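You operate a simulated robot arm through the tools that you are given. There is no shell and no other tool. Be economical: measure what you need, move in short steps, check, and stop when the job is done.

You are at the controls of a simulated robot arm. One attempt, no reset.

TASK
Swap the blue sensor for the white one and clip it.
Fine: stand the blue sensor on the ledge under the green blind. Set down upright: blue sensor.

Only the result counts: the job must be done as asked and must still hold three seconds after the hand-in. Knocking over, shifting, dropping, spilling or breaking anything else fails it.

THE ROBOT
A 7-joint arm with a two-finger parallel gripper, fixed in place. Base frame: the origin is at the foot of the arm, x ahead of it, y to its left, z up; the work surface is at about z = 0.88. Lengths are in m, angles in rad, forces in N, time in s.
With the tool pointing down near the work surface it reaches from about 0.3 to 0.7 m from the base axis. Its first joint turns from -1.152 to 1.152 rad. Payload 1.57 kg.
Tool frame: the origin (TCP) lies between the finger pads and is the grasp point; the fingertips stand 0.03 m ahead of it; z points along the fingers, y is the line along which they close. The gripper opens to 0.11 m. The fingers are 0.024 m wide and 0.012 m thick; the gripper's body (0.048 by 0.112 m) begins 0.078 m behind the TCP.
Orientation is that of the tool frame in the base frame, as a unit quaternion [x, y, z, w]. With the fingers straight down and closing along the base's y, the tool's x points along the base's -x, its y along +y and its z along -z.

THE INTERFACE
- The arm moves only by the tool step_arm. Its argument "steps" is a list of rows, each an object (a shift or turn left out is 0, a gripper value left out holds the last) with "translation": the shift along the tool's x, y, z in m, a list of three; "rot": the turn, a rotation vector about the tool's x, y, z in rad, a list of three; "hand": the opening, from 0 (shut) to 1 (fully open). In form: [{"translation": [tx, ty, tz], "rot": [ax, ay, az], "hand": hand}, ...]. A call has 1 to 20 rows; each row shifts and turns the commanded pose from where the row before left it, along the tool's axes as they then stand. Each row takes 0.2 s and may step no farther than 0.05 m and 0.15 rad from the row before; otherwise, or with a gripper value out of range, the whole call is refused. Where a pose cannot be reached the arm comes as near as it can. A force on the tool above 70 N (or 10 N above the force at the start of the call, whichever is more), or a blocked arm, ends the call early, and 0.2 s more pass. Each finger travels about 0.108 m/s and halts on what it meets, pressing with about 40 N; the grip force reading is that of the motor and also rises with nothing between the fingers. The clock runs only during rows and for 0.2 s after the last one: add rows that do not move to give the fingers time. The reply holds the time, the measured pose of the TCP, the force on the tool along the base axes, the opening and the grip force, in the units named above and with some noise, with the torque about the TCP (base axes, N m) and any sound that the robot's microphone picked up.
- Cameras (640 x 400 px; columns grow to the right, rows downward): "scene" is fixed at [0.158, -0.3802, 1.4268]; the picture's right is [0.87, -0.50, 0.00], its down [-0.18, -0.32, -0.93] and it looks along [0.46, 0.81, -0.36] (base axes); focal length 318 px, centre (320, 200). "wrist" rides on the gripper at [0.07, 0.016, -0.141] in the tool frame; the picture's right is [-0.23, 0.97, 0.00], its down [-0.85, -0.20, -0.48] and it looks along [-0.47, -0.11, 0.88] (tool axes); focal length 222 px, centre (320, 200). There is no depth. A picture from a camera that has moved, and an enlarged one, comes with that camera's place and axes in the base frame and with its lens.
- snapshot(camera): a new picture of that camera. The clock stands still meanwhile.
- inspect(camera, box): a new picture of the part [left, top, right, bottom] of that camera's present view, enlarged. The clock stands still meanwhile.
- close_job(): hands the job in; it is judged then, once.

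Go step by step. Nothing tells you positions but the pictures and the camera data: compare them with the known pose of the tool, close in by small moves and look again before you grip or let go. The budget is 120 turns and 68 pictures, counting those below and the enlarged ones. Unless the task says otherwise, let go and move clear before handing in, and close with one line.

The tools are called after ">>>" as a command line: name --argument value ..., lists and objects as JSON in quotes. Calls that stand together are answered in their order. step_arm: Moves the arm, as the interface text tells. Its arguments: {"type":"object","properties":{"steps":{"type":"array","items":{"type":"object","properties":{"translation":{"type":"array","items":{"type":"number"}},"rot":{"type":"array","items":{"type":"number"}},"hand":{"type":"number"}}}}},"required":["steps"]} The other tools are called the same way: snapshot (camera) takes a picture; inspect (camera, box) takes an enlarged picture of a part of a camera's view; close_job () hands the job in.

At the start:

```text
t: 0.0
tcp_pos: [0.3406, 0.1208, 1.2916]
orientation: [0.0, 1.0, 0.0, 0.0]
ft_force: [0.0, 0.8, 0.1]
torque: [0.0, 0.03, 0.01]
width: 0.1101
grip_force: 0.1
```

scene: 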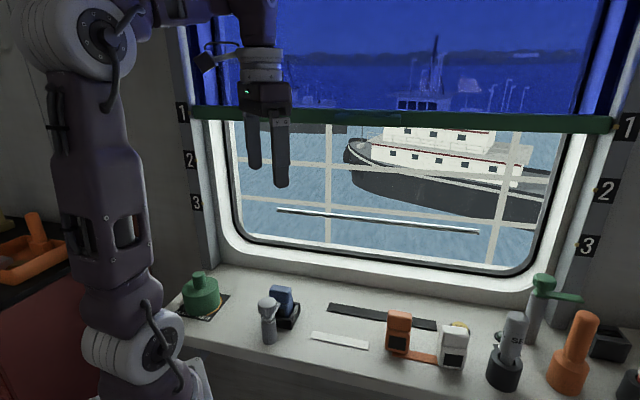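
wrist: 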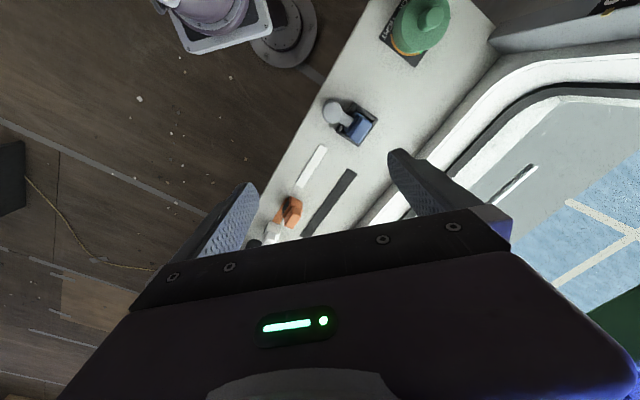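

I see a window sill with a blue sensor in a dark cradle next to a grey lever, and white and orange blocks to its right. I'll enlarge these areas to learn the geometry.

>>> inspect --camera "scene" --box '[160, 250, 340, 362]'

>>> inspect --camera "scene" --box '[320, 260, 500, 372]'

>>> inspect --camera "scene" --box '[460, 250, 640, 400]'

>>> inspect --camera "wrist" --box '[230, 80, 400, 250]'

```text
3.56 times, centred on (250, 306) of scene
camera zoom: at [0.158, -0.3802, 1.4268], right [0.87, -0.5, 0.0], down [-0.18, -0.32, -0.93], along [0.46, 0.81, -0.36], focal length 1129 px, centre (569, -177)
```

zoom: 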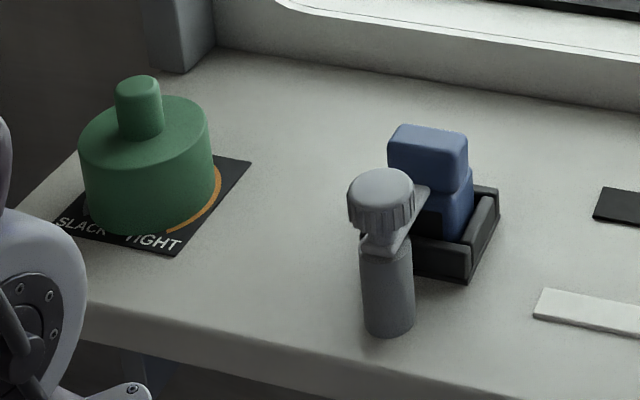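

```text
3.56 times, centred on (410, 316) of scene
camera zoom: at [0.158, -0.3802, 1.4268], right [0.87, -0.5, 0.0], down [-0.18, -0.32, -0.93], along [0.46, 0.81, -0.36], focal length 1129 px, centre (0, -212)
```

zoom: 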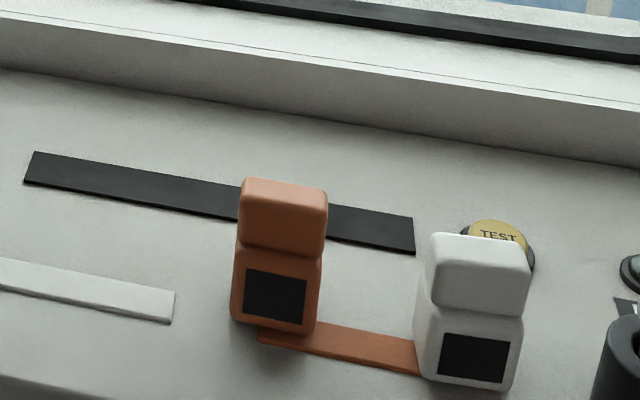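

```text
2.67 times, centred on (550, 325) of scene
camera zoom: at [0.158, -0.3802, 1.4268], right [0.87, -0.5, 0.0], down [-0.18, -0.32, -0.93], along [0.46, 0.81, -0.36], focal length 847 px, centre (-293, -133)
```

zoom: 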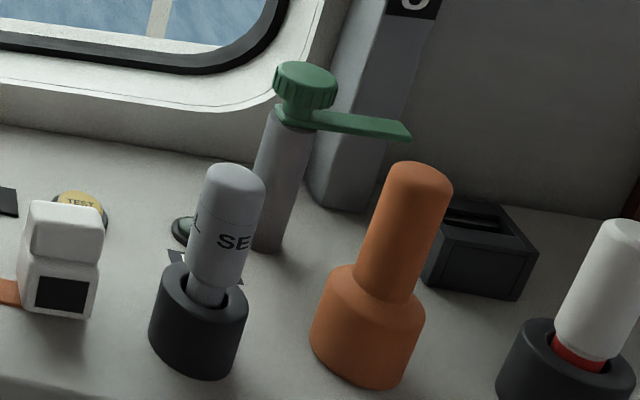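

```text
2.35 times, centred on (315, 165) of wrist
camera zoom: at [0.2706, 0.1367, 1.4324], right [0.23, 0.97, 0.0], down [0.85, -0.2, 0.48], along [0.47, -0.11, -0.88], focal length 523 px, centre (332, 282)
```

zoom: 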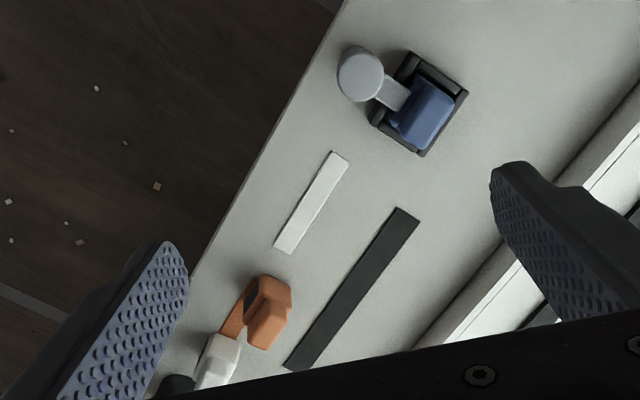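

The sill runs at 45° to the base. I place the blue cradle at about (0.385, 0.195) and the grey clip post at about (0.33, 0.148), with its knob top near z 0.99. I'll move above them, line up the yaw and look closer.

>>> step_arm --steps '[{"translation": [-0.007, 0.018, 0.045]}, {"translation": [-0.007, 0.018, 0.045]}, {"translation": [-0.006, 0.018, 0.045]}, {"rot": [0, 0, -0.131]}, {"rot": [0, 0, -0.131]}, {"rot": [0, 0, -0.131]}, {"rot": [0, 0, -0.131]}, {"rot": [0, 0, -0.131]}, {"rot": [0, 0, -0.13]}, {}]'

>>> snapshot --camera "wrist"

>>> snapshot --camera "scene"

```text
t: 2.2
tcp_pos: [0.3609, 0.1756, 1.1575]
orientation: [-0.384, 0.923, 0.0, 0.0]
ft_force: [0.1, 0.6, 0.1]
torque: [-0.01, 0.0, 0.04]
width: 0.11
grip_force: 0.1
```

```text
61 pictures are left
camera wrist: at [0.2997, 0.1369, 1.2983], right [-0.53, 0.85, 0.0], down [0.74, 0.47, 0.48], along [0.41, 0.25, -0.88], focal length 222 px, centre (320, 200)
```

wrist: 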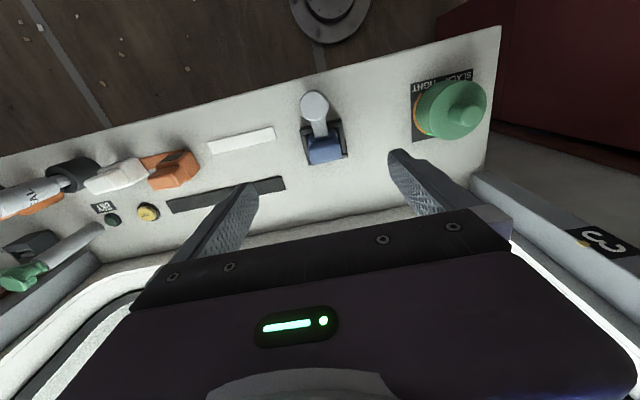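

```text
60 pictures are left
```

scene: 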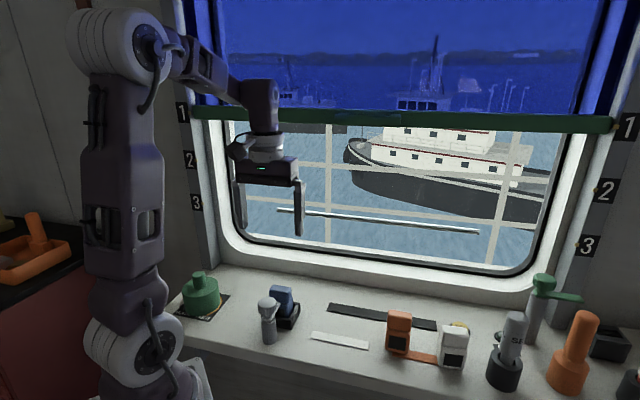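

The clip arm runs from the knob toward the blue sensor. I'll enlarge it.

>>> inspect --camera "wrist" --box '[270, 80, 370, 170]'

>>> inspect --camera "scene" --box '[245, 275, 315, 350]'

>>> inspect --camera "wrist" --box '[0, 120, 290, 300]'

```text
4.44 times, centred on (320, 125) of wrist
camera zoom: at [0.2997, 0.1369, 1.2983], right [-0.53, 0.85, 0.0], down [0.74, 0.47, 0.48], along [0.41, 0.25, -0.88], focal length 987 px, centre (320, 533)
```

zoom: 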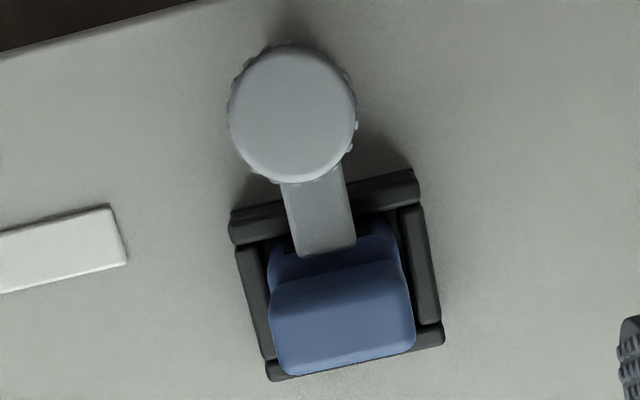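

```text
5.33 times, centred on (280, 312) of scene
camera zoom: at [0.158, -0.3802, 1.4268], right [0.87, -0.5, 0.0], down [-0.18, -0.32, -0.93], along [0.46, 0.81, -0.36], focal length 1694 px, centre (533, -400)
```

zoom: 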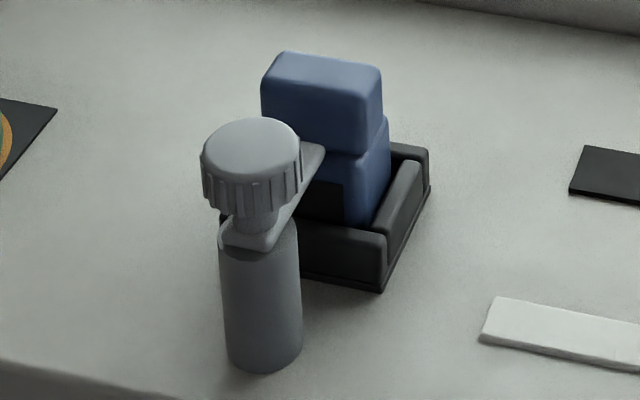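

```text
2.21 times, centred on (145, 210) of wrist
camera zoom: at [0.2997, 0.1369, 1.2983], right [-0.53, 0.85, 0.0], down [0.74, 0.47, 0.48], along [0.41, 0.25, -0.88], focal length 490 px, centre (706, 178)
```

zoom: 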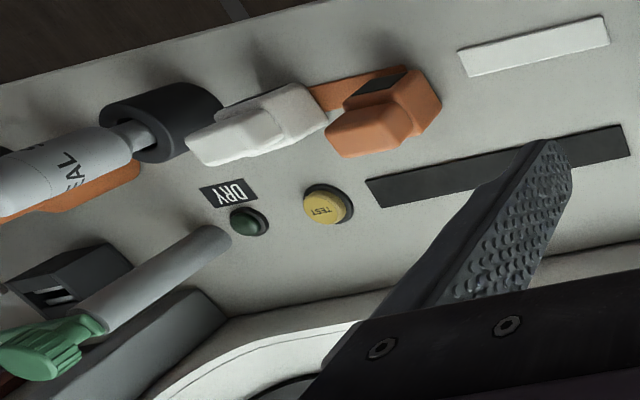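

The clip arm points into the window (about 45°) and lies over the sensor's front shelf, blocking it. I'll go above the knob and check the alignment before gripping and turning it.

>>> step_arm --steps '[{"translation": [0.021, 0, 0.02]}, {"translation": [0.021, 0, 0.04]}, {"translation": [0, 0, 0.04], "hand": 0.75}, {"hand": 0.65}, {}]'

>>> snapshot --camera "wrist"

>>> inspect --camera "scene" --box '[210, 220, 340, 350]'

```text
t: 3.4
tcp_pos: [0.3317, 0.1435, 1.0554]
orientation: [-0.383, 0.924, -0.001, 0.0]
ft_force: [-0.1, 0.0, 0.6]
torque: [-0.01, -0.01, 0.01]
width: 0.0717
grip_force: 0.1
```

```text
56 pictures are left
camera wrist: at [0.2713, 0.1052, 1.1971], right [-0.53, 0.85, 0.0], down [0.75, 0.46, 0.48], along [0.41, 0.25, -0.88], focal length 222 px, centre (320, 200)
```

wrist: 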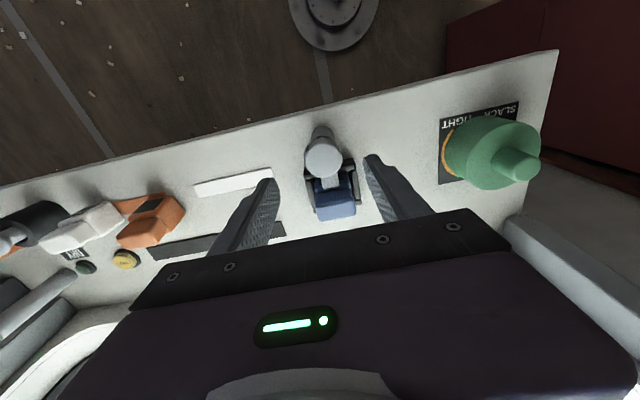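

```text
3.08 times, centred on (275, 285) of scene
camera zoom: at [0.158, -0.3802, 1.4268], right [0.87, -0.5, 0.0], down [-0.18, -0.32, -0.93], along [0.46, 0.81, -0.36], focal length 977 px, centre (458, -62)
```

zoom: 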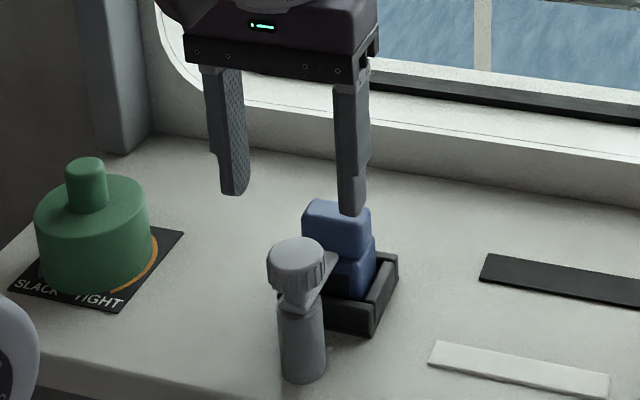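

The knob centre triangulates to about (0.329, 0.1425, 0.99), so the tool is nearly over it. I'll make a small correction, descend and grip the knob.

>>> step_arm --steps '[{"translation": [0.0025, 0.001, 0.02]}, {"translation": [0, 0, 0.02]}, {"translation": [0, 0, 0.017]}, {}]'

>>> inspect --camera "scene" --box '[225, 250, 325, 350]'

>>> inspect --camera "wrist" --box '[240, 100, 440, 240]'

```text
t: 4.4
tcp_pos: [0.3293, 0.144, 1.0012]
orientation: [-0.383, 0.924, 0.001, 0.001]
ft_force: [0.0, 0.2, 0.1]
torque: [0.01, -0.02, 0.0]
width: 0.0714
grip_force: 0.0
```

```text
4.00 times, centred on (275, 300) of scene
camera zoom: at [0.158, -0.3802, 1.4268], right [0.87, -0.5, 0.0], down [-0.18, -0.32, -0.93], along [0.46, 0.81, -0.36], focal length 1270 px, centre (500, -200)
```

zoom: 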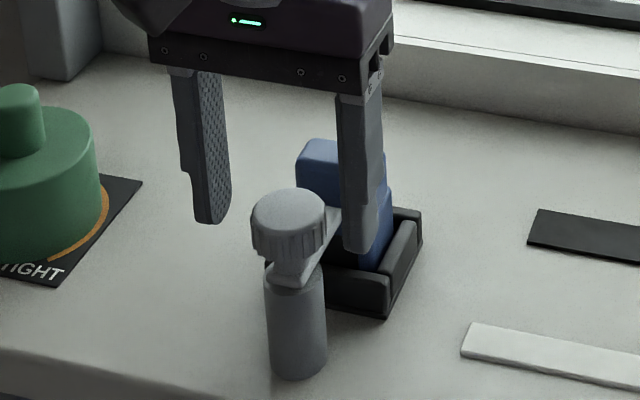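

```text
2.86 times, centred on (340, 170) of wrist
camera zoom: at [0.2681, 0.1057, 1.1414], right [-0.53, 0.85, 0.0], down [0.75, 0.46, 0.48], along [0.41, 0.25, -0.88], focal length 635 px, centre (263, 286)
```

zoom: 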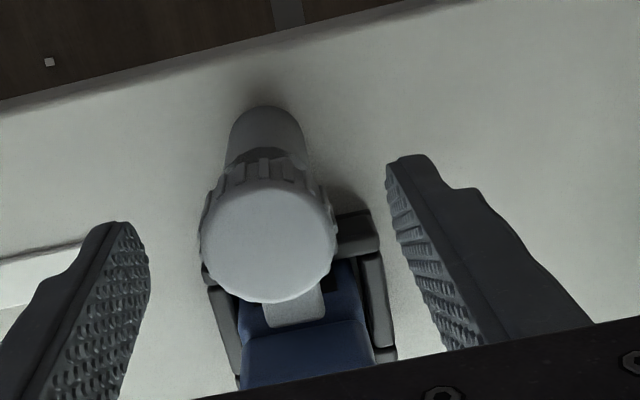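

The tool is centred on the knob. I'll drop 4 mm more and close on it.

>>> step_arm --steps '[{"translation": [0, 0, 0.004], "hand": 0.5}, {"hand": 0.4}, {"hand": 0.25}, {"hand": 0.2}, {}, {}]'

>>> inspect --camera "scene" --box '[225, 250, 325, 350]'

```text
t: 5.8
tcp_pos: [0.3288, 0.1443, 0.9963]
orientation: [-0.383, 0.924, 0.0, 0.001]
ft_force: [-7.7, 6.2, -9.3]
torque: [0.0, -0.19, 0.05]
width: 0.0395
grip_force: 44.9
```

```text
4.00 times, centred on (275, 300) of scene
camera zoom: at [0.1579, -0.38, 1.4269], right [0.87, -0.5, 0.0], down [-0.18, -0.32, -0.93], along [0.46, 0.81, -0.36], focal length 1270 px, centre (500, -200)
```

zoom: 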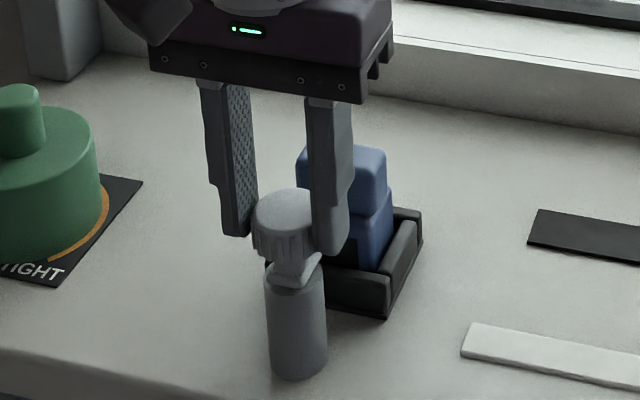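

The knob is held at 39.5 mm. I'll relieve the side load and turn it clockwise in small steps.

>>> step_arm --steps '[{"translation": [0, 0.001, 0]}, {"rot": [0, 0, 0.06]}, {"rot": [0, 0, 0.06]}, {"rot": [0, 0, 0.06]}, {}]'

>>> inspect --camera "scene" --box '[225, 250, 325, 350]'

```text
t: 7.0
tcp_pos: [0.328, 0.1446, 0.9958]
orientation: [-0.298, 0.954, 0.0, 0.001]
ft_force: [1.6, 11.6, -18.3]
torque: [-0.42, 0.12, 0.05]
width: 0.0394
grip_force: 44.4
```

```text
4.00 times, centred on (275, 300) of scene
camera zoom: at [0.1582, -0.3798, 1.4269], right [0.87, -0.5, 0.0], down [-0.18, -0.32, -0.93], along [0.46, 0.81, -0.37], focal length 1270 px, centre (500, -200)
```

zoom: 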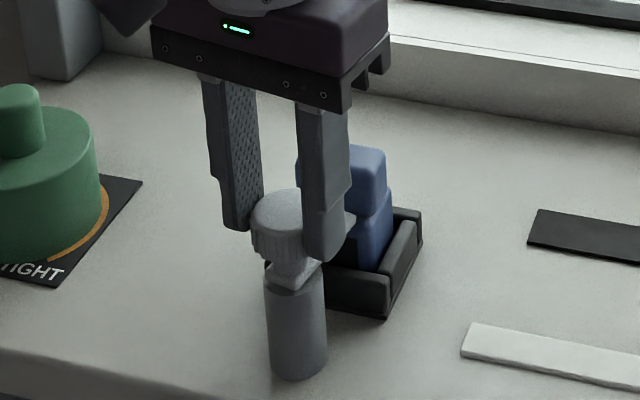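

The clip arm appears to be coming round with the knob, and the torque is low. I'll keep turning and watch the force.

>>> step_arm --steps '[{"rot": [0, 0, 0.08]}, {"rot": [0, 0, 0.08]}, {"rot": [0, 0, 0.08]}, {"rot": [0, 0, 0.08]}, {}]'

>>> inspect --camera "scene" --box '[225, 250, 325, 350]'

>>> inspect --camera "wrist" --box '[240, 100, 440, 240]'

```text
t: 8.2
tcp_pos: [0.3274, 0.1467, 0.9956]
orientation: [-0.141, 0.99, 0.0, 0.001]
ft_force: [-7.2, 16.2, 0.3]
torque: [0.33, -0.34, 0.08]
width: 0.0398
grip_force: 45.4
```

```text
4.00 times, centred on (275, 300) of scene
camera zoom: at [0.1578, -0.3798, 1.427], right [0.87, -0.5, 0.0], down [-0.18, -0.32, -0.93], along [0.46, 0.81, -0.36], focal length 1270 px, centre (500, -200)
```

zoom: 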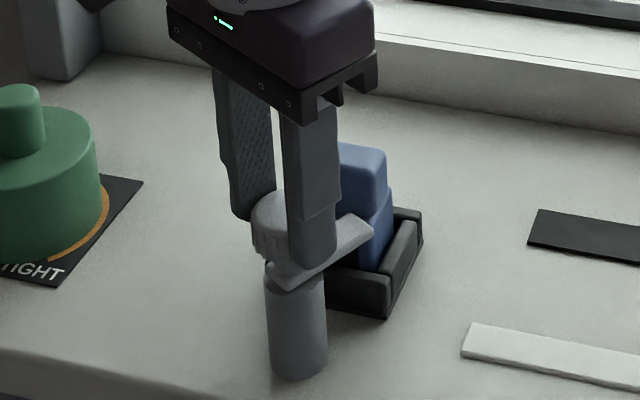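

```text
2.86 times, centred on (340, 170) of wrist
camera zoom: at [0.256, 0.1416, 1.1367], right [-0.06, 1.0, 0.0], down [0.88, 0.05, 0.48], along [0.48, 0.03, -0.88], focal length 635 px, centre (263, 286)
```

zoom: 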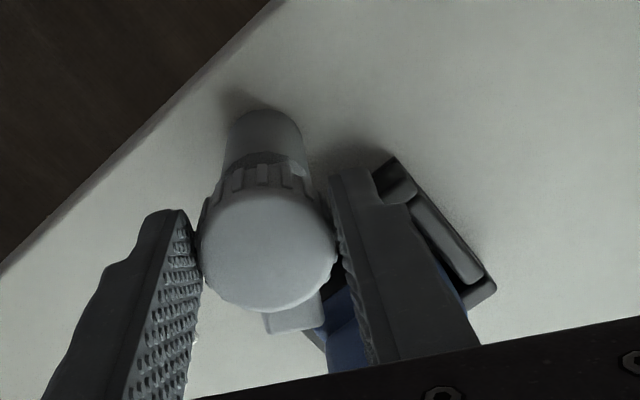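

The clip swings with the knob, about 0.5 rad so far. I'll shift to relieve the side force and go on to about 90°.

>>> step_arm --steps '[{"translation": [0, 0.002, 0]}, {"rot": [0, 0, 0.09]}, {"rot": [0, 0, 0.09]}, {"rot": [0, 0, 0.09]}, {"rot": [0, 0, 0.09]}, {"rot": [0, 0, 0.09]}, {"rot": [0, 0, 0.09]}, {}]'

>>> inspect --camera "scene" --box '[225, 250, 325, 350]'

```text
t: 10.0
tcp_pos: [0.3266, 0.1464, 0.9953]
orientation: [0.127, 0.992, 0.0, 0.002]
ft_force: [-4.7, 21.1, 23.9]
torque: [0.48, 0.91, 0.02]
width: 0.0394
grip_force: 44.5
```

```text
4.00 times, centred on (275, 300) of scene
camera zoom: at [0.1576, -0.3797, 1.427], right [0.87, -0.5, 0.0], down [-0.18, -0.32, -0.93], along [0.46, 0.81, -0.36], focal length 1270 px, centre (500, -200)
```

zoom: 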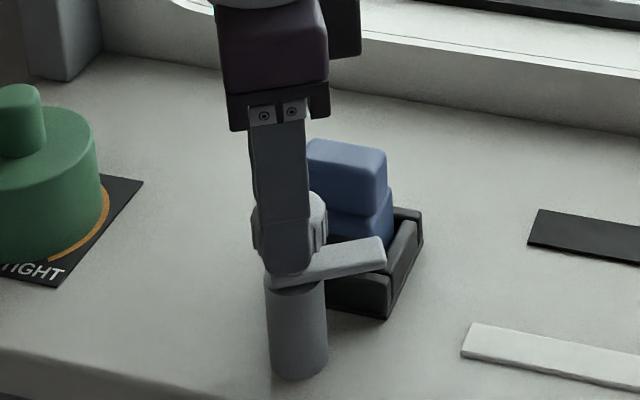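

The arm is well on its way, about 1.04 rad in total. I'll ease the load and turn the rest.

>>> step_arm --steps '[{"translation": [0, 0.002, -0.001]}, {"rot": [0, 0, 0.09]}, {"rot": [0, 0, 0.09]}, {"rot": [0, 0, 0.09]}, {"rot": [0, 0, 0.09]}, {"rot": [0, 0, 0.09]}, {"rot": [0, 0, 0.09]}, {}]'

>>> inspect --camera "scene" --box '[225, 250, 325, 350]'

```text
t: 11.8
tcp_pos: [0.3278, 0.1484, 0.9968]
orientation: [0.387, 0.922, 0.001, 0.0]
ft_force: [0.4, 17.7, -27.4]
torque: [0.23, 0.31, 0.32]
width: 0.0394
grip_force: 45.2
```

```text
4.00 times, centred on (275, 300) of scene
camera zoom: at [0.1583, -0.3795, 1.427], right [0.87, -0.5, 0.0], down [-0.18, -0.32, -0.93], along [0.46, 0.81, -0.37], focal length 1270 px, centre (500, -200)
```

zoom: 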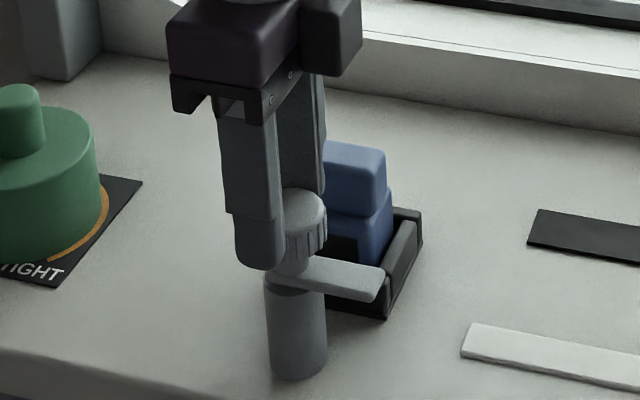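

The arm now points right along the sill (about 90°), clear of the sensor. I'll open the fingers only slightly, because the blue head is close, and lift off.

>>> step_arm --steps '[{"hand": 0.48}, {}, {"translation": [0, 0, -0.02]}, {"translation": [0, 0, -0.04]}, {"translation": [0, 0, -0.04]}, {"translation": [0, 0, -0.04]}, {}]'

>>> snapshot --camera "wrist"

>>> inspect --camera "scene" --box '[225, 250, 325, 350]'

```text
t: 13.4
tcp_pos: [0.33, 0.1485, 1.1356]
orientation: [0.387, 0.922, -0.001, -0.001]
ft_force: [0.6, 0.9, -0.5]
torque: [0.03, -0.04, 0.05]
width: 0.0527
grip_force: 0.0
```

```text
46 pictures are left
camera wrist: at [0.2922, 0.2085, 1.2769], right [0.85, 0.52, 0.0], down [0.46, -0.75, 0.48], along [0.25, -0.41, -0.88], focal length 222 px, centre (320, 200)
```

wrist: 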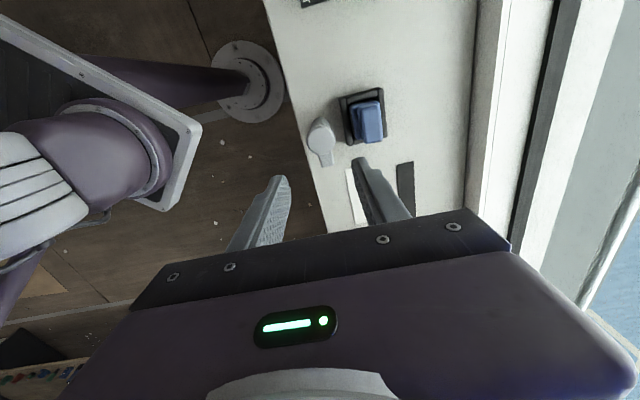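

```text
4.00 times, centred on (275, 300) of scene
camera zoom: at [0.158, -0.3802, 1.4268], right [0.87, -0.5, 0.0], down [-0.18, -0.32, -0.93], along [0.46, 0.81, -0.36], focal length 1270 px, centre (500, -200)
```

zoom: 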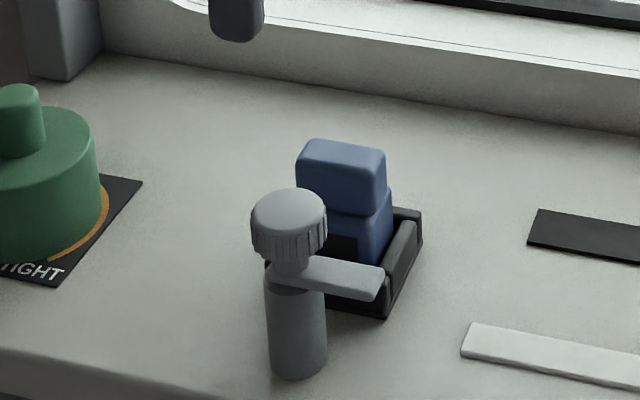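

The clip is open and nothing else has moved. I'll go over the blue sensor at about (0.381, 0.193, top near 0.969) and turn back so the fingers close across its sides.

>>> step_arm --steps '[{"translation": [-0.0023, 0.034, 0], "hand": 0.75}, {"translation": [-0.0023, 0.034, 0]}, {"rot": [0, 0, -0.143]}, {"rot": [0, 0, -0.143]}, {"rot": [0, 0, -0.143]}, {"rot": [0, 0, -0.143]}, {"rot": [0, 0, -0.143]}, {"rot": [0, 0, -0.143]}, {"rot": [0, 0, -0.143]}, {"rot": [0, 0, -0.143]}, {"rot": [0, 0, -0.143]}, {"rot": [0, 0, -0.143]}, {"rot": [0, 0, -0.145]}, {"translation": [0, 0, 0.045]}, {}]'

>>> inspect --camera "wrist" --box '[220, 80, 460, 240]'

>>> inspect --camera "scene" --box '[225, 230, 345, 350]'

```text
t: 16.6
tcp_pos: [0.3783, 0.1939, 1.0935]
orientation: [-0.38, 0.925, 0.0, 0.0]
ft_force: [0.4, -0.3, 0.1]
torque: [0.05, 0.04, -0.02]
width: 0.0827
grip_force: 0.2
```

```text
2.50 times, centred on (340, 160) of wrist
camera zoom: at [0.3172, 0.1556, 1.2343], right [-0.52, 0.85, 0.0], down [0.75, 0.46, 0.48], along [0.41, 0.25, -0.88], focal length 555 px, centre (270, 300)
```

zoom: 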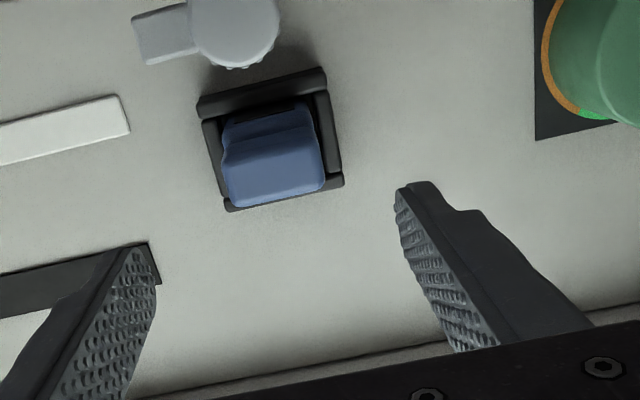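

```text
3.33 times, centred on (285, 290) of scene
camera zoom: at [0.158, -0.3802, 1.4268], right [0.87, -0.5, 0.0], down [-0.18, -0.32, -0.93], along [0.46, 0.81, -0.36], focal length 1058 px, centre (437, -100)
```

zoom: 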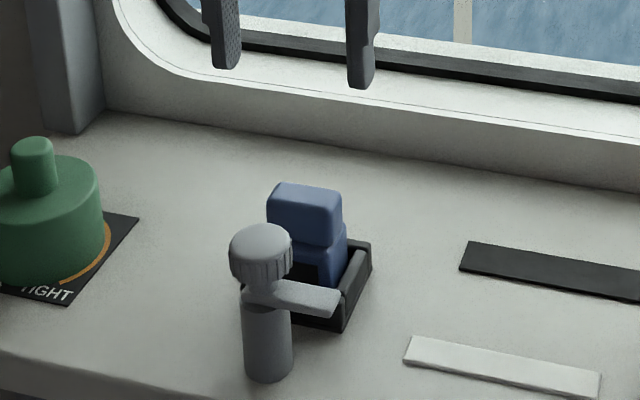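

The blue head is centred near (0.380, 0.195) and lined up with the tool. I'll descend with the fingers straddling it and check the clearance.

>>> step_arm --steps '[{"translation": [-0.002, 0, 0.045]}, {"translation": [0, 0, 0.045]}, {"translation": [0, 0, 0.028]}, {}]'

>>> inspect --camera "wrist" --box '[220, 80, 460, 240]'

>>> inspect --camera "scene" --box '[225, 230, 345, 350]'

```text
t: 17.6
tcp_pos: [0.3801, 0.1968, 0.9746]
orientation: [-0.379, 0.925, 0.0, 0.0]
ft_force: [-0.5, 0.5, 0.4]
torque: [0.0, 0.0, 0.0]
width: 0.0827
grip_force: 0.1
```

```text
2.50 times, centred on (340, 160) of wrist
camera zoom: at [0.3188, 0.1585, 1.1165], right [-0.52, 0.85, 0.0], down [0.75, 0.46, 0.48], along [0.41, 0.25, -0.88], focal length 555 px, centre (270, 300)
```

zoom: 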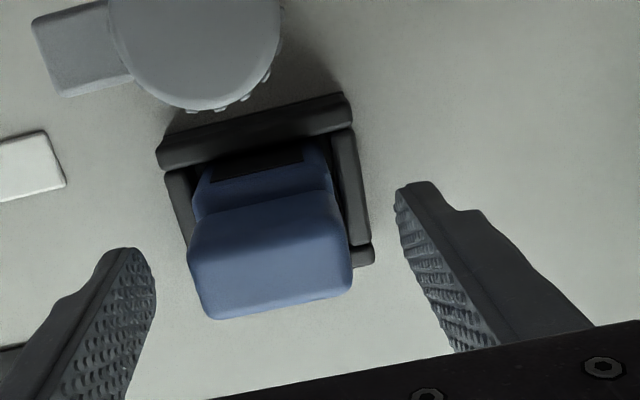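

```text
3.33 times, centred on (285, 290) of scene
camera zoom: at [0.158, -0.3802, 1.4268], right [0.87, -0.5, 0.0], down [-0.18, -0.32, -0.93], along [0.46, 0.81, -0.36], focal length 1058 px, centre (437, -100)
```

zoom: 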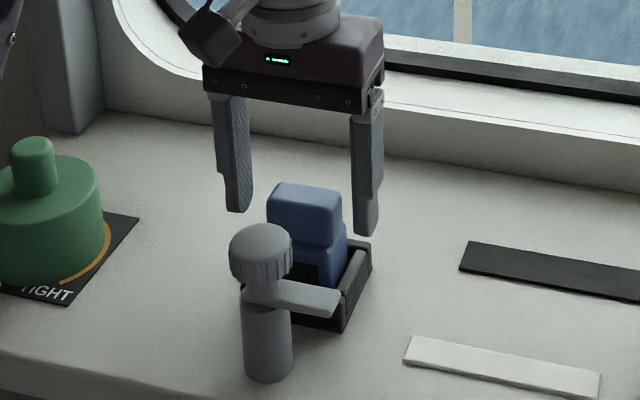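

The fingers straddle the head well. I'll go down to about z 0.953, above the cradle walls, and close.

>>> step_arm --steps '[{"translation": [0.001, 0, 0.021]}, {}, {"hand": 0.6}, {"hand": 0.45}, {"hand": 0.3}, {}, {}]'

>>> inspect --camera "scene" --box '[225, 230, 345, 350]'

```text
t: 19.2
tcp_pos: [0.3768, 0.194, 0.9533]
orientation: [-0.381, 0.925, 0.0, 0.001]
ft_force: [-0.2, 0.3, -0.4]
torque: [0.03, 0.01, 0.03]
width: 0.0495
grip_force: 40.0
```

```text
3.33 times, centred on (285, 290) of scene
camera zoom: at [0.158, -0.3802, 1.4268], right [0.87, -0.5, 0.0], down [-0.18, -0.32, -0.93], along [0.46, 0.81, -0.36], focal length 1058 px, centre (437, -100)
```

zoom: 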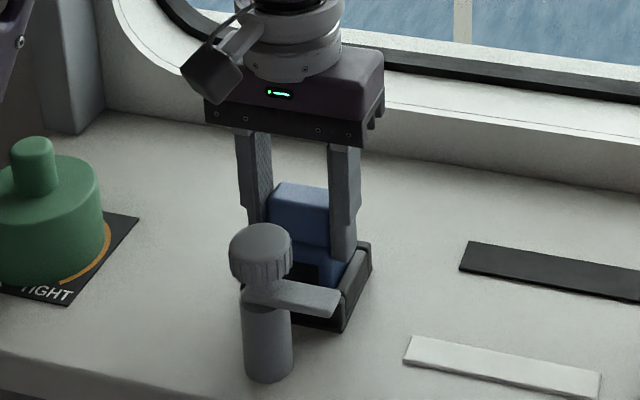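

Blue is held at 49.5 mm with no side load. Now I'll lift it straight up out of the cradle.

>>> step_arm --steps '[{"translation": [0, 0, -0.01]}, {"translation": [0, 0, -0.015]}, {"translation": [0, 0, -0.025]}, {"translation": [0, 0, -0.04]}, {}]'

>>> inspect --camera "scene" --box '[225, 210, 405, 350]'

>>> snapshot --camera "wrist"

```text
t: 20.4
tcp_pos: [0.3797, 0.1932, 1.0418]
orientation: [-0.38, 0.925, 0.0, 0.0]
ft_force: [1.0, 0.2, 0.1]
torque: [0.03, 0.0, 0.01]
width: 0.0497
grip_force: 40.3
```

```text
2.86 times, centred on (315, 280) of scene
camera zoom: at [0.158, -0.3802, 1.4268], right [0.87, -0.5, 0.0], down [-0.18, -0.32, -0.93], along [0.46, 0.81, -0.36], focal length 907 px, centre (334, -29)
```

zoom: 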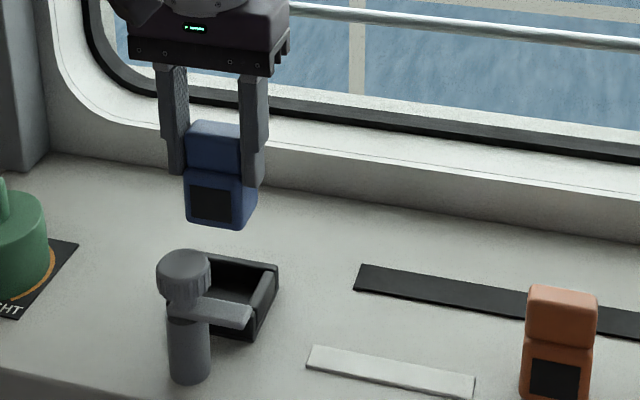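

```text
38 pictures are left
camera wrist: at [0.319, 0.1553, 1.1832], right [-0.52, 0.85, 0.0], down [0.75, 0.46, 0.48], along [0.41, 0.25, -0.88], focal length 222 px, centre (320, 200)
```

wrist: 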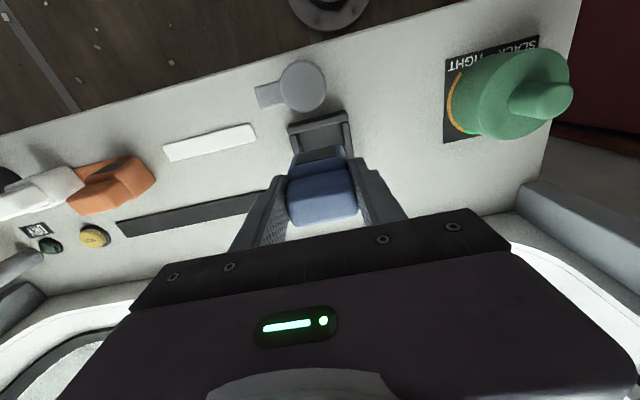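

Blue is out, with its bottom roughly 0.055 below the TCP. A free patch between the white and black strips, around (0.481, 0.127), lies under the blind, so I'll carry it there.

>>> step_arm --steps '[{"translation": [0, 0, -0.02]}, {"translation": [-0.0085, -0.0394, 0]}, {"translation": [-0.0085, -0.0394, 0]}, {"translation": [-0.0085, -0.0394, 0]}, {}, {"translation": [0, 0, 0.04]}, {"translation": [0, 0, 0.03]}, {}]'

>>> inspect --camera "scene" --box '[285, 240, 445, 360]'

```text
t: 22.2
tcp_pos: [0.4816, 0.1261, 0.9923]
orientation: [-0.38, 0.925, 0.0, 0.0]
ft_force: [-0.5, -0.1, -0.7]
torque: [0.0, 0.02, 0.02]
width: 0.0495
grip_force: 40.0
```

```text
3.33 times, centred on (365, 300) of scene
camera zoom: at [0.158, -0.3802, 1.4268], right [0.87, -0.5, 0.0], down [-0.18, -0.32, -0.93], along [0.46, 0.81, -0.36], focal length 1058 px, centre (170, -133)
```

zoom: 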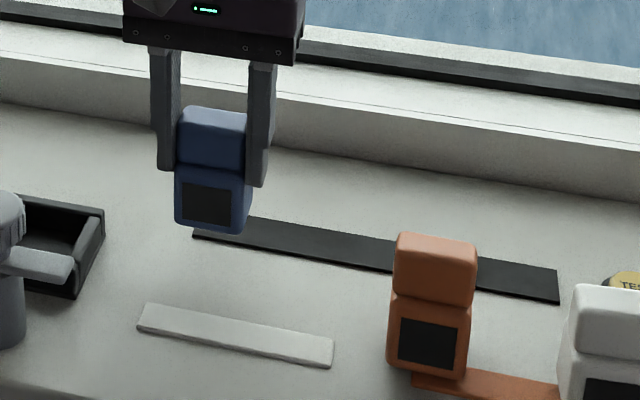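

Its bottom is about 0.054 below the TCP. I'll descend most of the way and look.

>>> step_arm --steps '[{"translation": [0, 0, 0.03]}, {"translation": [0, 0, 0.014]}, {}]'

>>> inspect --camera "scene" --box '[285, 240, 445, 360]'

```text
t: 23.0
tcp_pos: [0.482, 0.1278, 0.9498]
orientation: [-0.38, 0.925, 0.0, 0.001]
ft_force: [-5.8, -2.4, 22.5]
torque: [0.01, 0.38, 0.03]
width: 0.0497
grip_force: 40.2
```

```text
3.33 times, centred on (365, 300) of scene
camera zoom: at [0.1575, -0.3803, 1.4269], right [0.87, -0.5, 0.0], down [-0.18, -0.32, -0.93], along [0.47, 0.81, -0.36], focal length 1058 px, centre (170, -133)
```

zoom: 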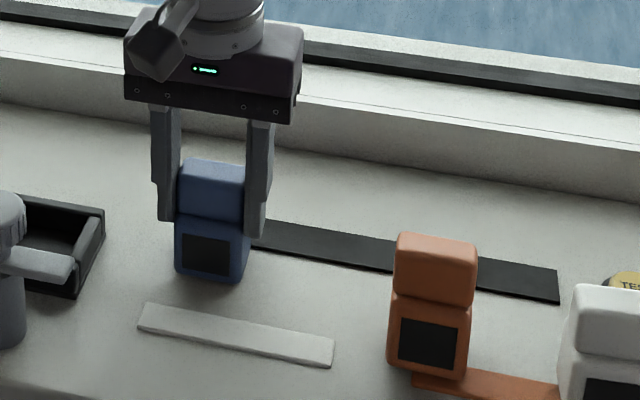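

Contact with the ledge came at TCP z ≈ 0.950. I'll relieve the press a little, open slightly and check that it stands flat.

>>> step_arm --steps '[{"translation": [0, 0, -0.001]}, {"hand": 0.5}, {"hand": 0.56}, {}, {}]'

>>> inspect --camera "wrist" --box '[200, 80, 440, 240]'

```text
t: 24.2
tcp_pos: [0.4808, 0.1261, 0.9494]
orientation: [-0.381, 0.925, 0.0, 0.0]
ft_force: [-0.3, 0.8, -0.1]
torque: [-0.01, 0.01, 0.01]
width: 0.0613
grip_force: 0.1
```

```text
2.50 times, centred on (320, 160) of wrist
camera zoom: at [0.4209, 0.0892, 1.09], right [-0.52, 0.85, 0.0], down [0.75, 0.46, 0.48], along [0.41, 0.25, -0.88], focal length 555 px, centre (320, 300)
```

zoom: 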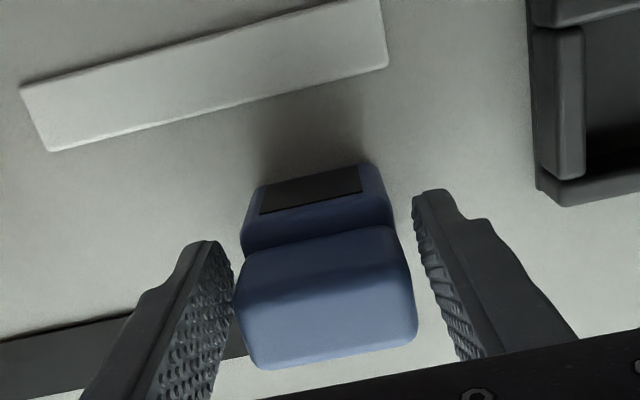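

The left finger is closer to the sensor, so I'll open wider, recentre slightly, and then rise.

>>> step_arm --steps '[{"hand": 0.72}, {}, {}, {"translation": [0, -0.002, -0.02]}, {"translation": [0, 0, -0.04]}, {"translation": [0, 0, -0.05]}, {}]'

>>> snapshot --camera "wrist"

>>> snapshot --camera "scene"

```text
t: 25.8
tcp_pos: [0.4819, 0.1248, 1.0584]
orientation: [-0.38, 0.925, 0.0, 0.001]
ft_force: [-0.4, 0.0, -0.3]
torque: [-0.04, 0.01, 0.05]
width: 0.0794
grip_force: 0.0
```

```text
34 pictures are left
camera wrist: at [0.4218, 0.0865, 1.2004], right [-0.52, 0.85, 0.0], down [0.75, 0.46, 0.48], along [0.41, 0.25, -0.88], focal length 222 px, centre (320, 200)
```

wrist: 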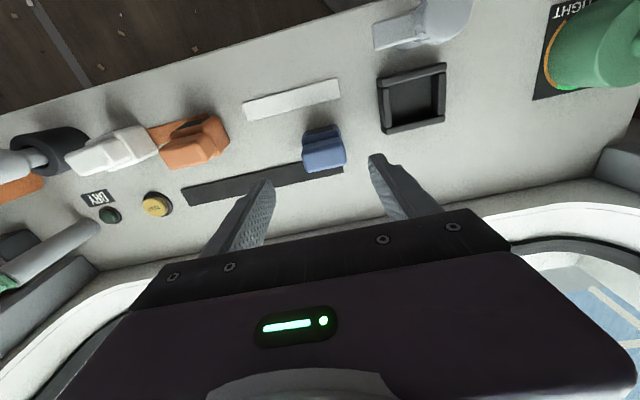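

```text
33 pictures are left
```

scene: 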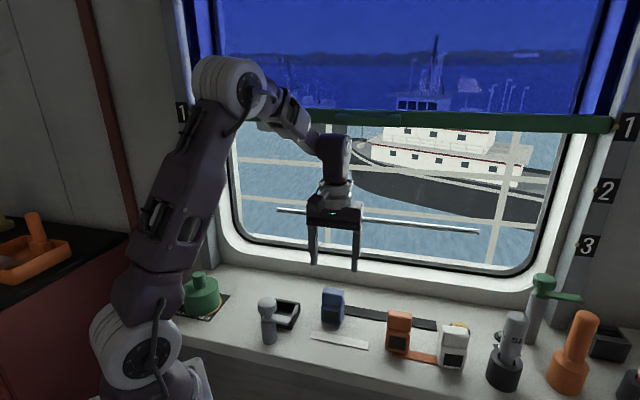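

Blue stands upright by itself. Next I'll hover over the white sensor at about (0.622, -0.098), staying higher than the grey SEAL tube beside it.

>>> step_arm --steps '[{"translation": [0, 0, -0.04], "hand": 0.66}, {"translation": [0.0095, -0.0428, 0]}, {"translation": [0.0095, -0.0428, 0]}, {"translation": [0.0095, -0.0428, 0]}, {"translation": [0.0095, -0.0428, 0]}, {"translation": [0.0095, -0.0428, 0]}, {"translation": [0.0095, -0.0428, 0]}, {}]'

>>> snapshot --camera "wrist"

>>> inspect --camera "scene" --box '[370, 220, 550, 400]'

```text
t: 27.6
tcp_pos: [0.6213, -0.0998, 1.1004]
orientation: [-0.38, 0.925, 0.0, 0.001]
ft_force: [-0.4, 0.1, 1.1]
torque: [0.0, 0.02, -0.01]
width: 0.0727
grip_force: 0.1
```

```text
32 pictures are left
camera wrist: at [0.5606, -0.1366, 1.2415], right [-0.52, 0.85, 0.0], down [0.75, 0.46, 0.48], along [0.41, 0.25, -0.88], focal length 222 px, centre (320, 200)
```

wrist: 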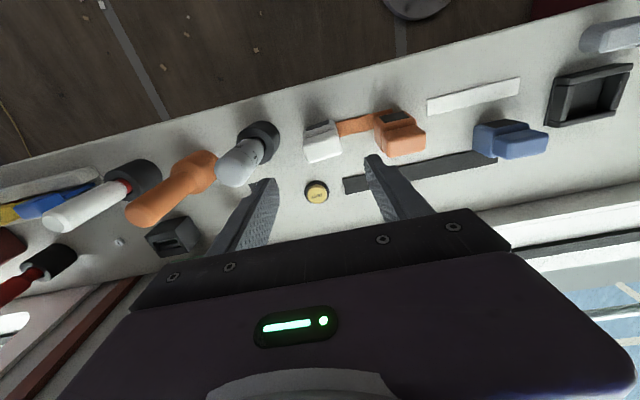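

```text
2.22 times, centred on (460, 310) of scene
camera zoom: at [0.158, -0.3802, 1.4268], right [0.87, -0.5, 0.0], down [-0.18, -0.32, -0.93], along [0.46, 0.81, -0.36], focal length 706 px, centre (9, -44)
```

zoom: 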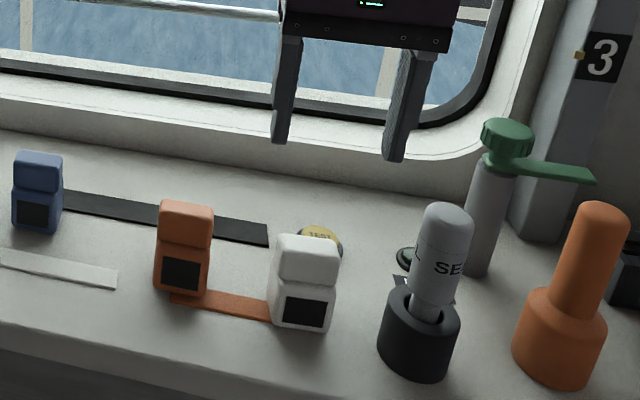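

I'll enlarge the wrist view around the white sensor to centre on it.

>>> inspect --camera "wrist" --box '[220, 90, 440, 230]'

```text
2.86 times, centred on (330, 160) of wrist
camera zoom: at [0.5606, -0.1366, 1.2415], right [-0.52, 0.85, 0.0], down [0.75, 0.46, 0.48], along [0.41, 0.25, -0.88], focal length 635 px, centre (291, 314)
```

zoom: 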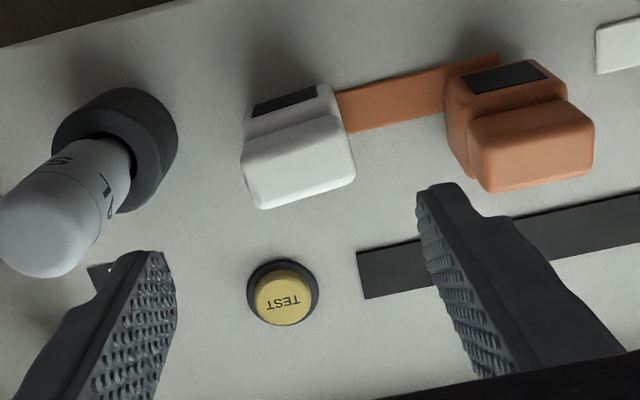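

White's head is at about (0.6265, -0.093) and aligned. There is room for the fingers between it and the SEAL cup, so I'll descend to straddle it and check.

>>> step_arm --steps '[{"translation": [-0.0085, 0.001, 0.03], "hand": 0.62}, {"translation": [0, 0, 0.04]}, {"translation": [0, 0, 0.045]}, {}]'

>>> inspect --camera "wrist" --box '[200, 90, 440, 250]'

>>> inspect --camera "scene" --box '[380, 260, 540, 400]'

```text
t: 28.6
tcp_pos: [0.6249, -0.0954, 0.9847]
orientation: [-0.381, 0.925, 0.0, 0.0]
ft_force: [0.3, 0.3, -0.1]
torque: [-0.02, 0.0, 0.03]
width: 0.0685
grip_force: 0.0
```

```text
2.50 times, centred on (320, 170) of wrist
camera zoom: at [0.5644, -0.133, 1.1252], right [-0.52, 0.85, 0.0], down [0.75, 0.46, 0.48], along [0.41, 0.25, -0.88], focal length 555 px, centre (320, 275)
```

zoom: 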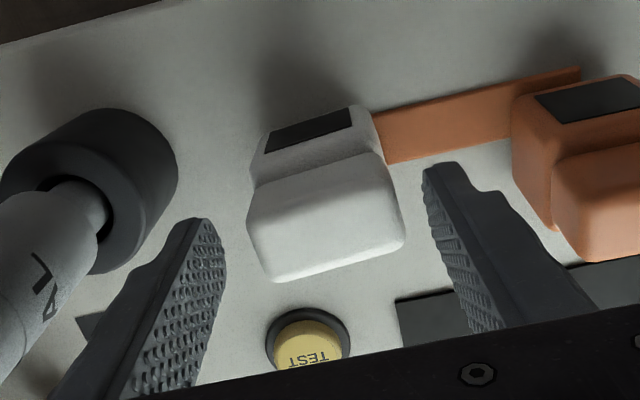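

```text
2.86 times, centred on (460, 330) of scene
camera zoom: at [0.158, -0.3802, 1.4268], right [0.87, -0.5, 0.0], down [-0.18, -0.32, -0.93], along [0.46, 0.81, -0.36], focal length 907 px, centre (-80, -171)
```

zoom: 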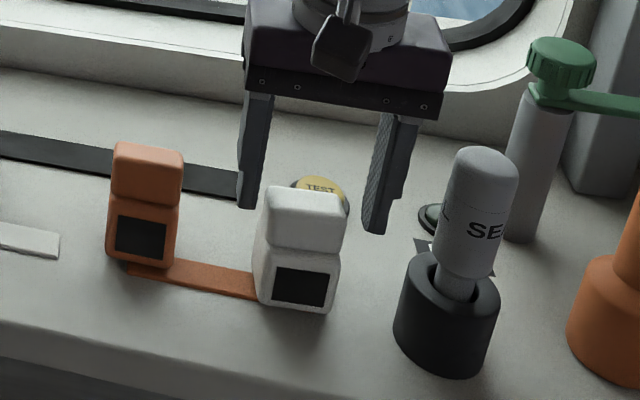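

The fingers are centred on white. I'll descend to the same grasp height as blue (TCP z ≈ 0.950) and close.

>>> step_arm --steps '[{"translation": [0, 0, 0.02]}, {"translation": [0, 0, 0.014]}, {}, {"hand": 0.5}, {"hand": 0.35}, {"hand": 0.3}, {}, {}]'

>>> snapshot --camera "wrist"

```text
t: 30.4
tcp_pos: [0.6272, -0.0932, 0.9519]
orientation: [-0.38, 0.925, 0.0, 0.0]
ft_force: [-0.4, 0.4, 0.5]
torque: [0.03, -0.03, -0.01]
width: 0.0493
grip_force: 39.9
```

```text
27 pictures are left
camera wrist: at [0.5664, -0.1303, 1.0917], right [-0.52, 0.85, 0.0], down [0.75, 0.46, 0.48], along [0.41, 0.25, -0.88], focal length 222 px, centre (320, 200)
```

wrist: 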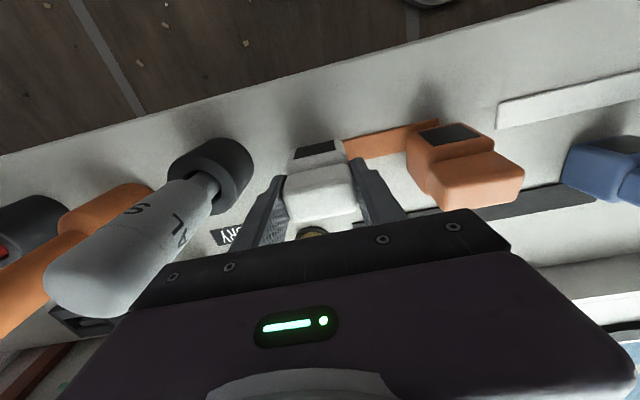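

White is gripped at 49.3 mm, and in the hand it looks almost exactly as blue did. I'll lift it straight up.

>>> step_arm --steps '[{"translation": [0, 0, -0.01]}, {"translation": [0, 0, -0.03]}, {"translation": [0, 0, -0.04]}, {"translation": [0, 0, -0.045]}, {}]'

>>> inspect --camera "wrist" --box '[240, 100, 400, 260]'

>>> snapshot --camera "scene"

```text
t: 31.6
tcp_pos: [0.624, -0.0905, 1.0745]
orientation: [-0.38, 0.925, 0.0, 0.0]
ft_force: [0.4, -0.2, -1.1]
torque: [0.0, -0.06, -0.01]
width: 0.0497
grip_force: 39.6
```

```text
2.50 times, centred on (320, 180) of wrist
camera zoom: at [0.5636, -0.1285, 1.2158], right [-0.52, 0.85, 0.0], down [0.75, 0.46, 0.48], along [0.41, 0.25, -0.88], focal length 555 px, centre (320, 250)
```

zoom: 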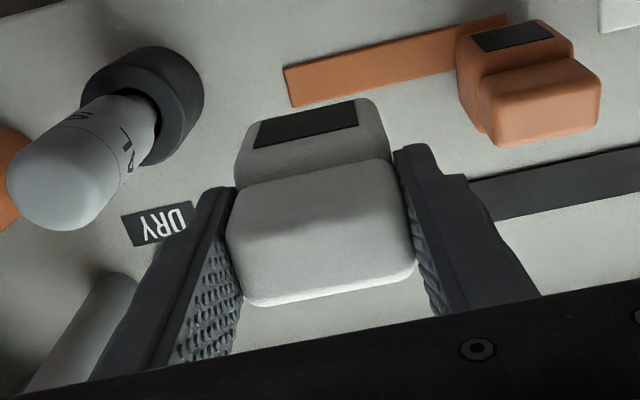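

```text
25 pictures are left
```

scene: 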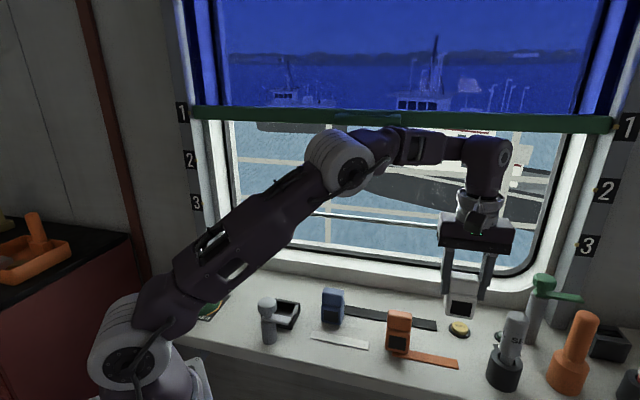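

White is up and nothing else was disturbed. Reversing my commanded offsets brings me exactly back over the cradle, where I'll hover at the same height as the earlier blue picture to compare.

>>> step_arm --steps '[{"translation": [-0.00256, 0.0418, 0]}, {"translation": [-0.00256, 0.0418, 0]}, {"translation": [-0.00256, 0.0418, 0]}, {"translation": [-0.00256, 0.0418, 0]}, {"translation": [-0.00256, 0.0418, 0]}, {"translation": [-0.00256, 0.0418, 0]}, {"translation": [-0.00256, 0.0418, 0]}, {"translation": [-0.00256, 0.0417, 0]}, {"translation": [-0.00252, 0.0417, 0]}, {"translation": [0, 0, 0.033]}, {}, {}]'

>>> snapshot --camera "wrist"

>>> inspect --camera "scene" --box '[225, 210, 405, 350]'

```text
t: 34.2
tcp_pos: [0.3789, 0.1915, 1.0409]
orientation: [-0.381, 0.925, -0.001, 0.0]
ft_force: [0.0, 0.5, -1.3]
torque: [0.0, 0.0, -0.03]
width: 0.0494
grip_force: 40.1
```

```text
24 pictures are left
camera wrist: at [0.3177, 0.154, 1.1826], right [-0.52, 0.85, 0.0], down [0.75, 0.46, 0.48], along [0.41, 0.25, -0.88], focal length 222 px, centre (320, 200)
```

wrist: 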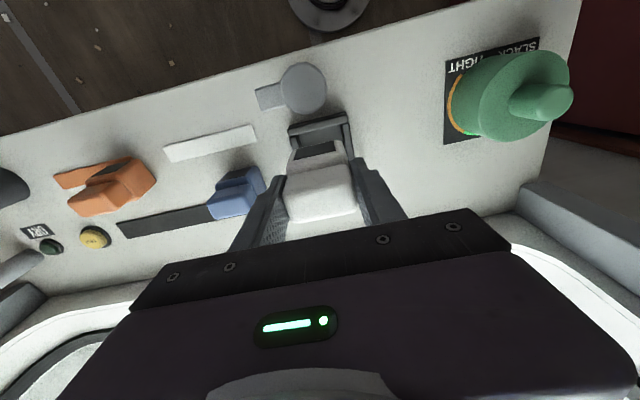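

```text
2.86 times, centred on (315, 280) of scene
camera zoom: at [0.158, -0.3802, 1.4268], right [0.87, -0.5, 0.0], down [-0.18, -0.32, -0.93], along [0.46, 0.81, -0.36], focal length 907 px, centre (334, -29)
```

zoom: 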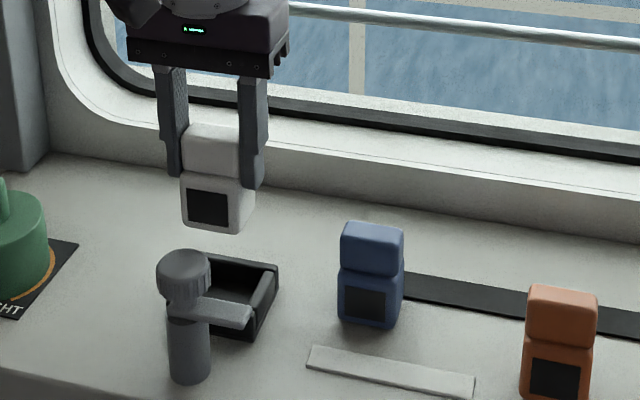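

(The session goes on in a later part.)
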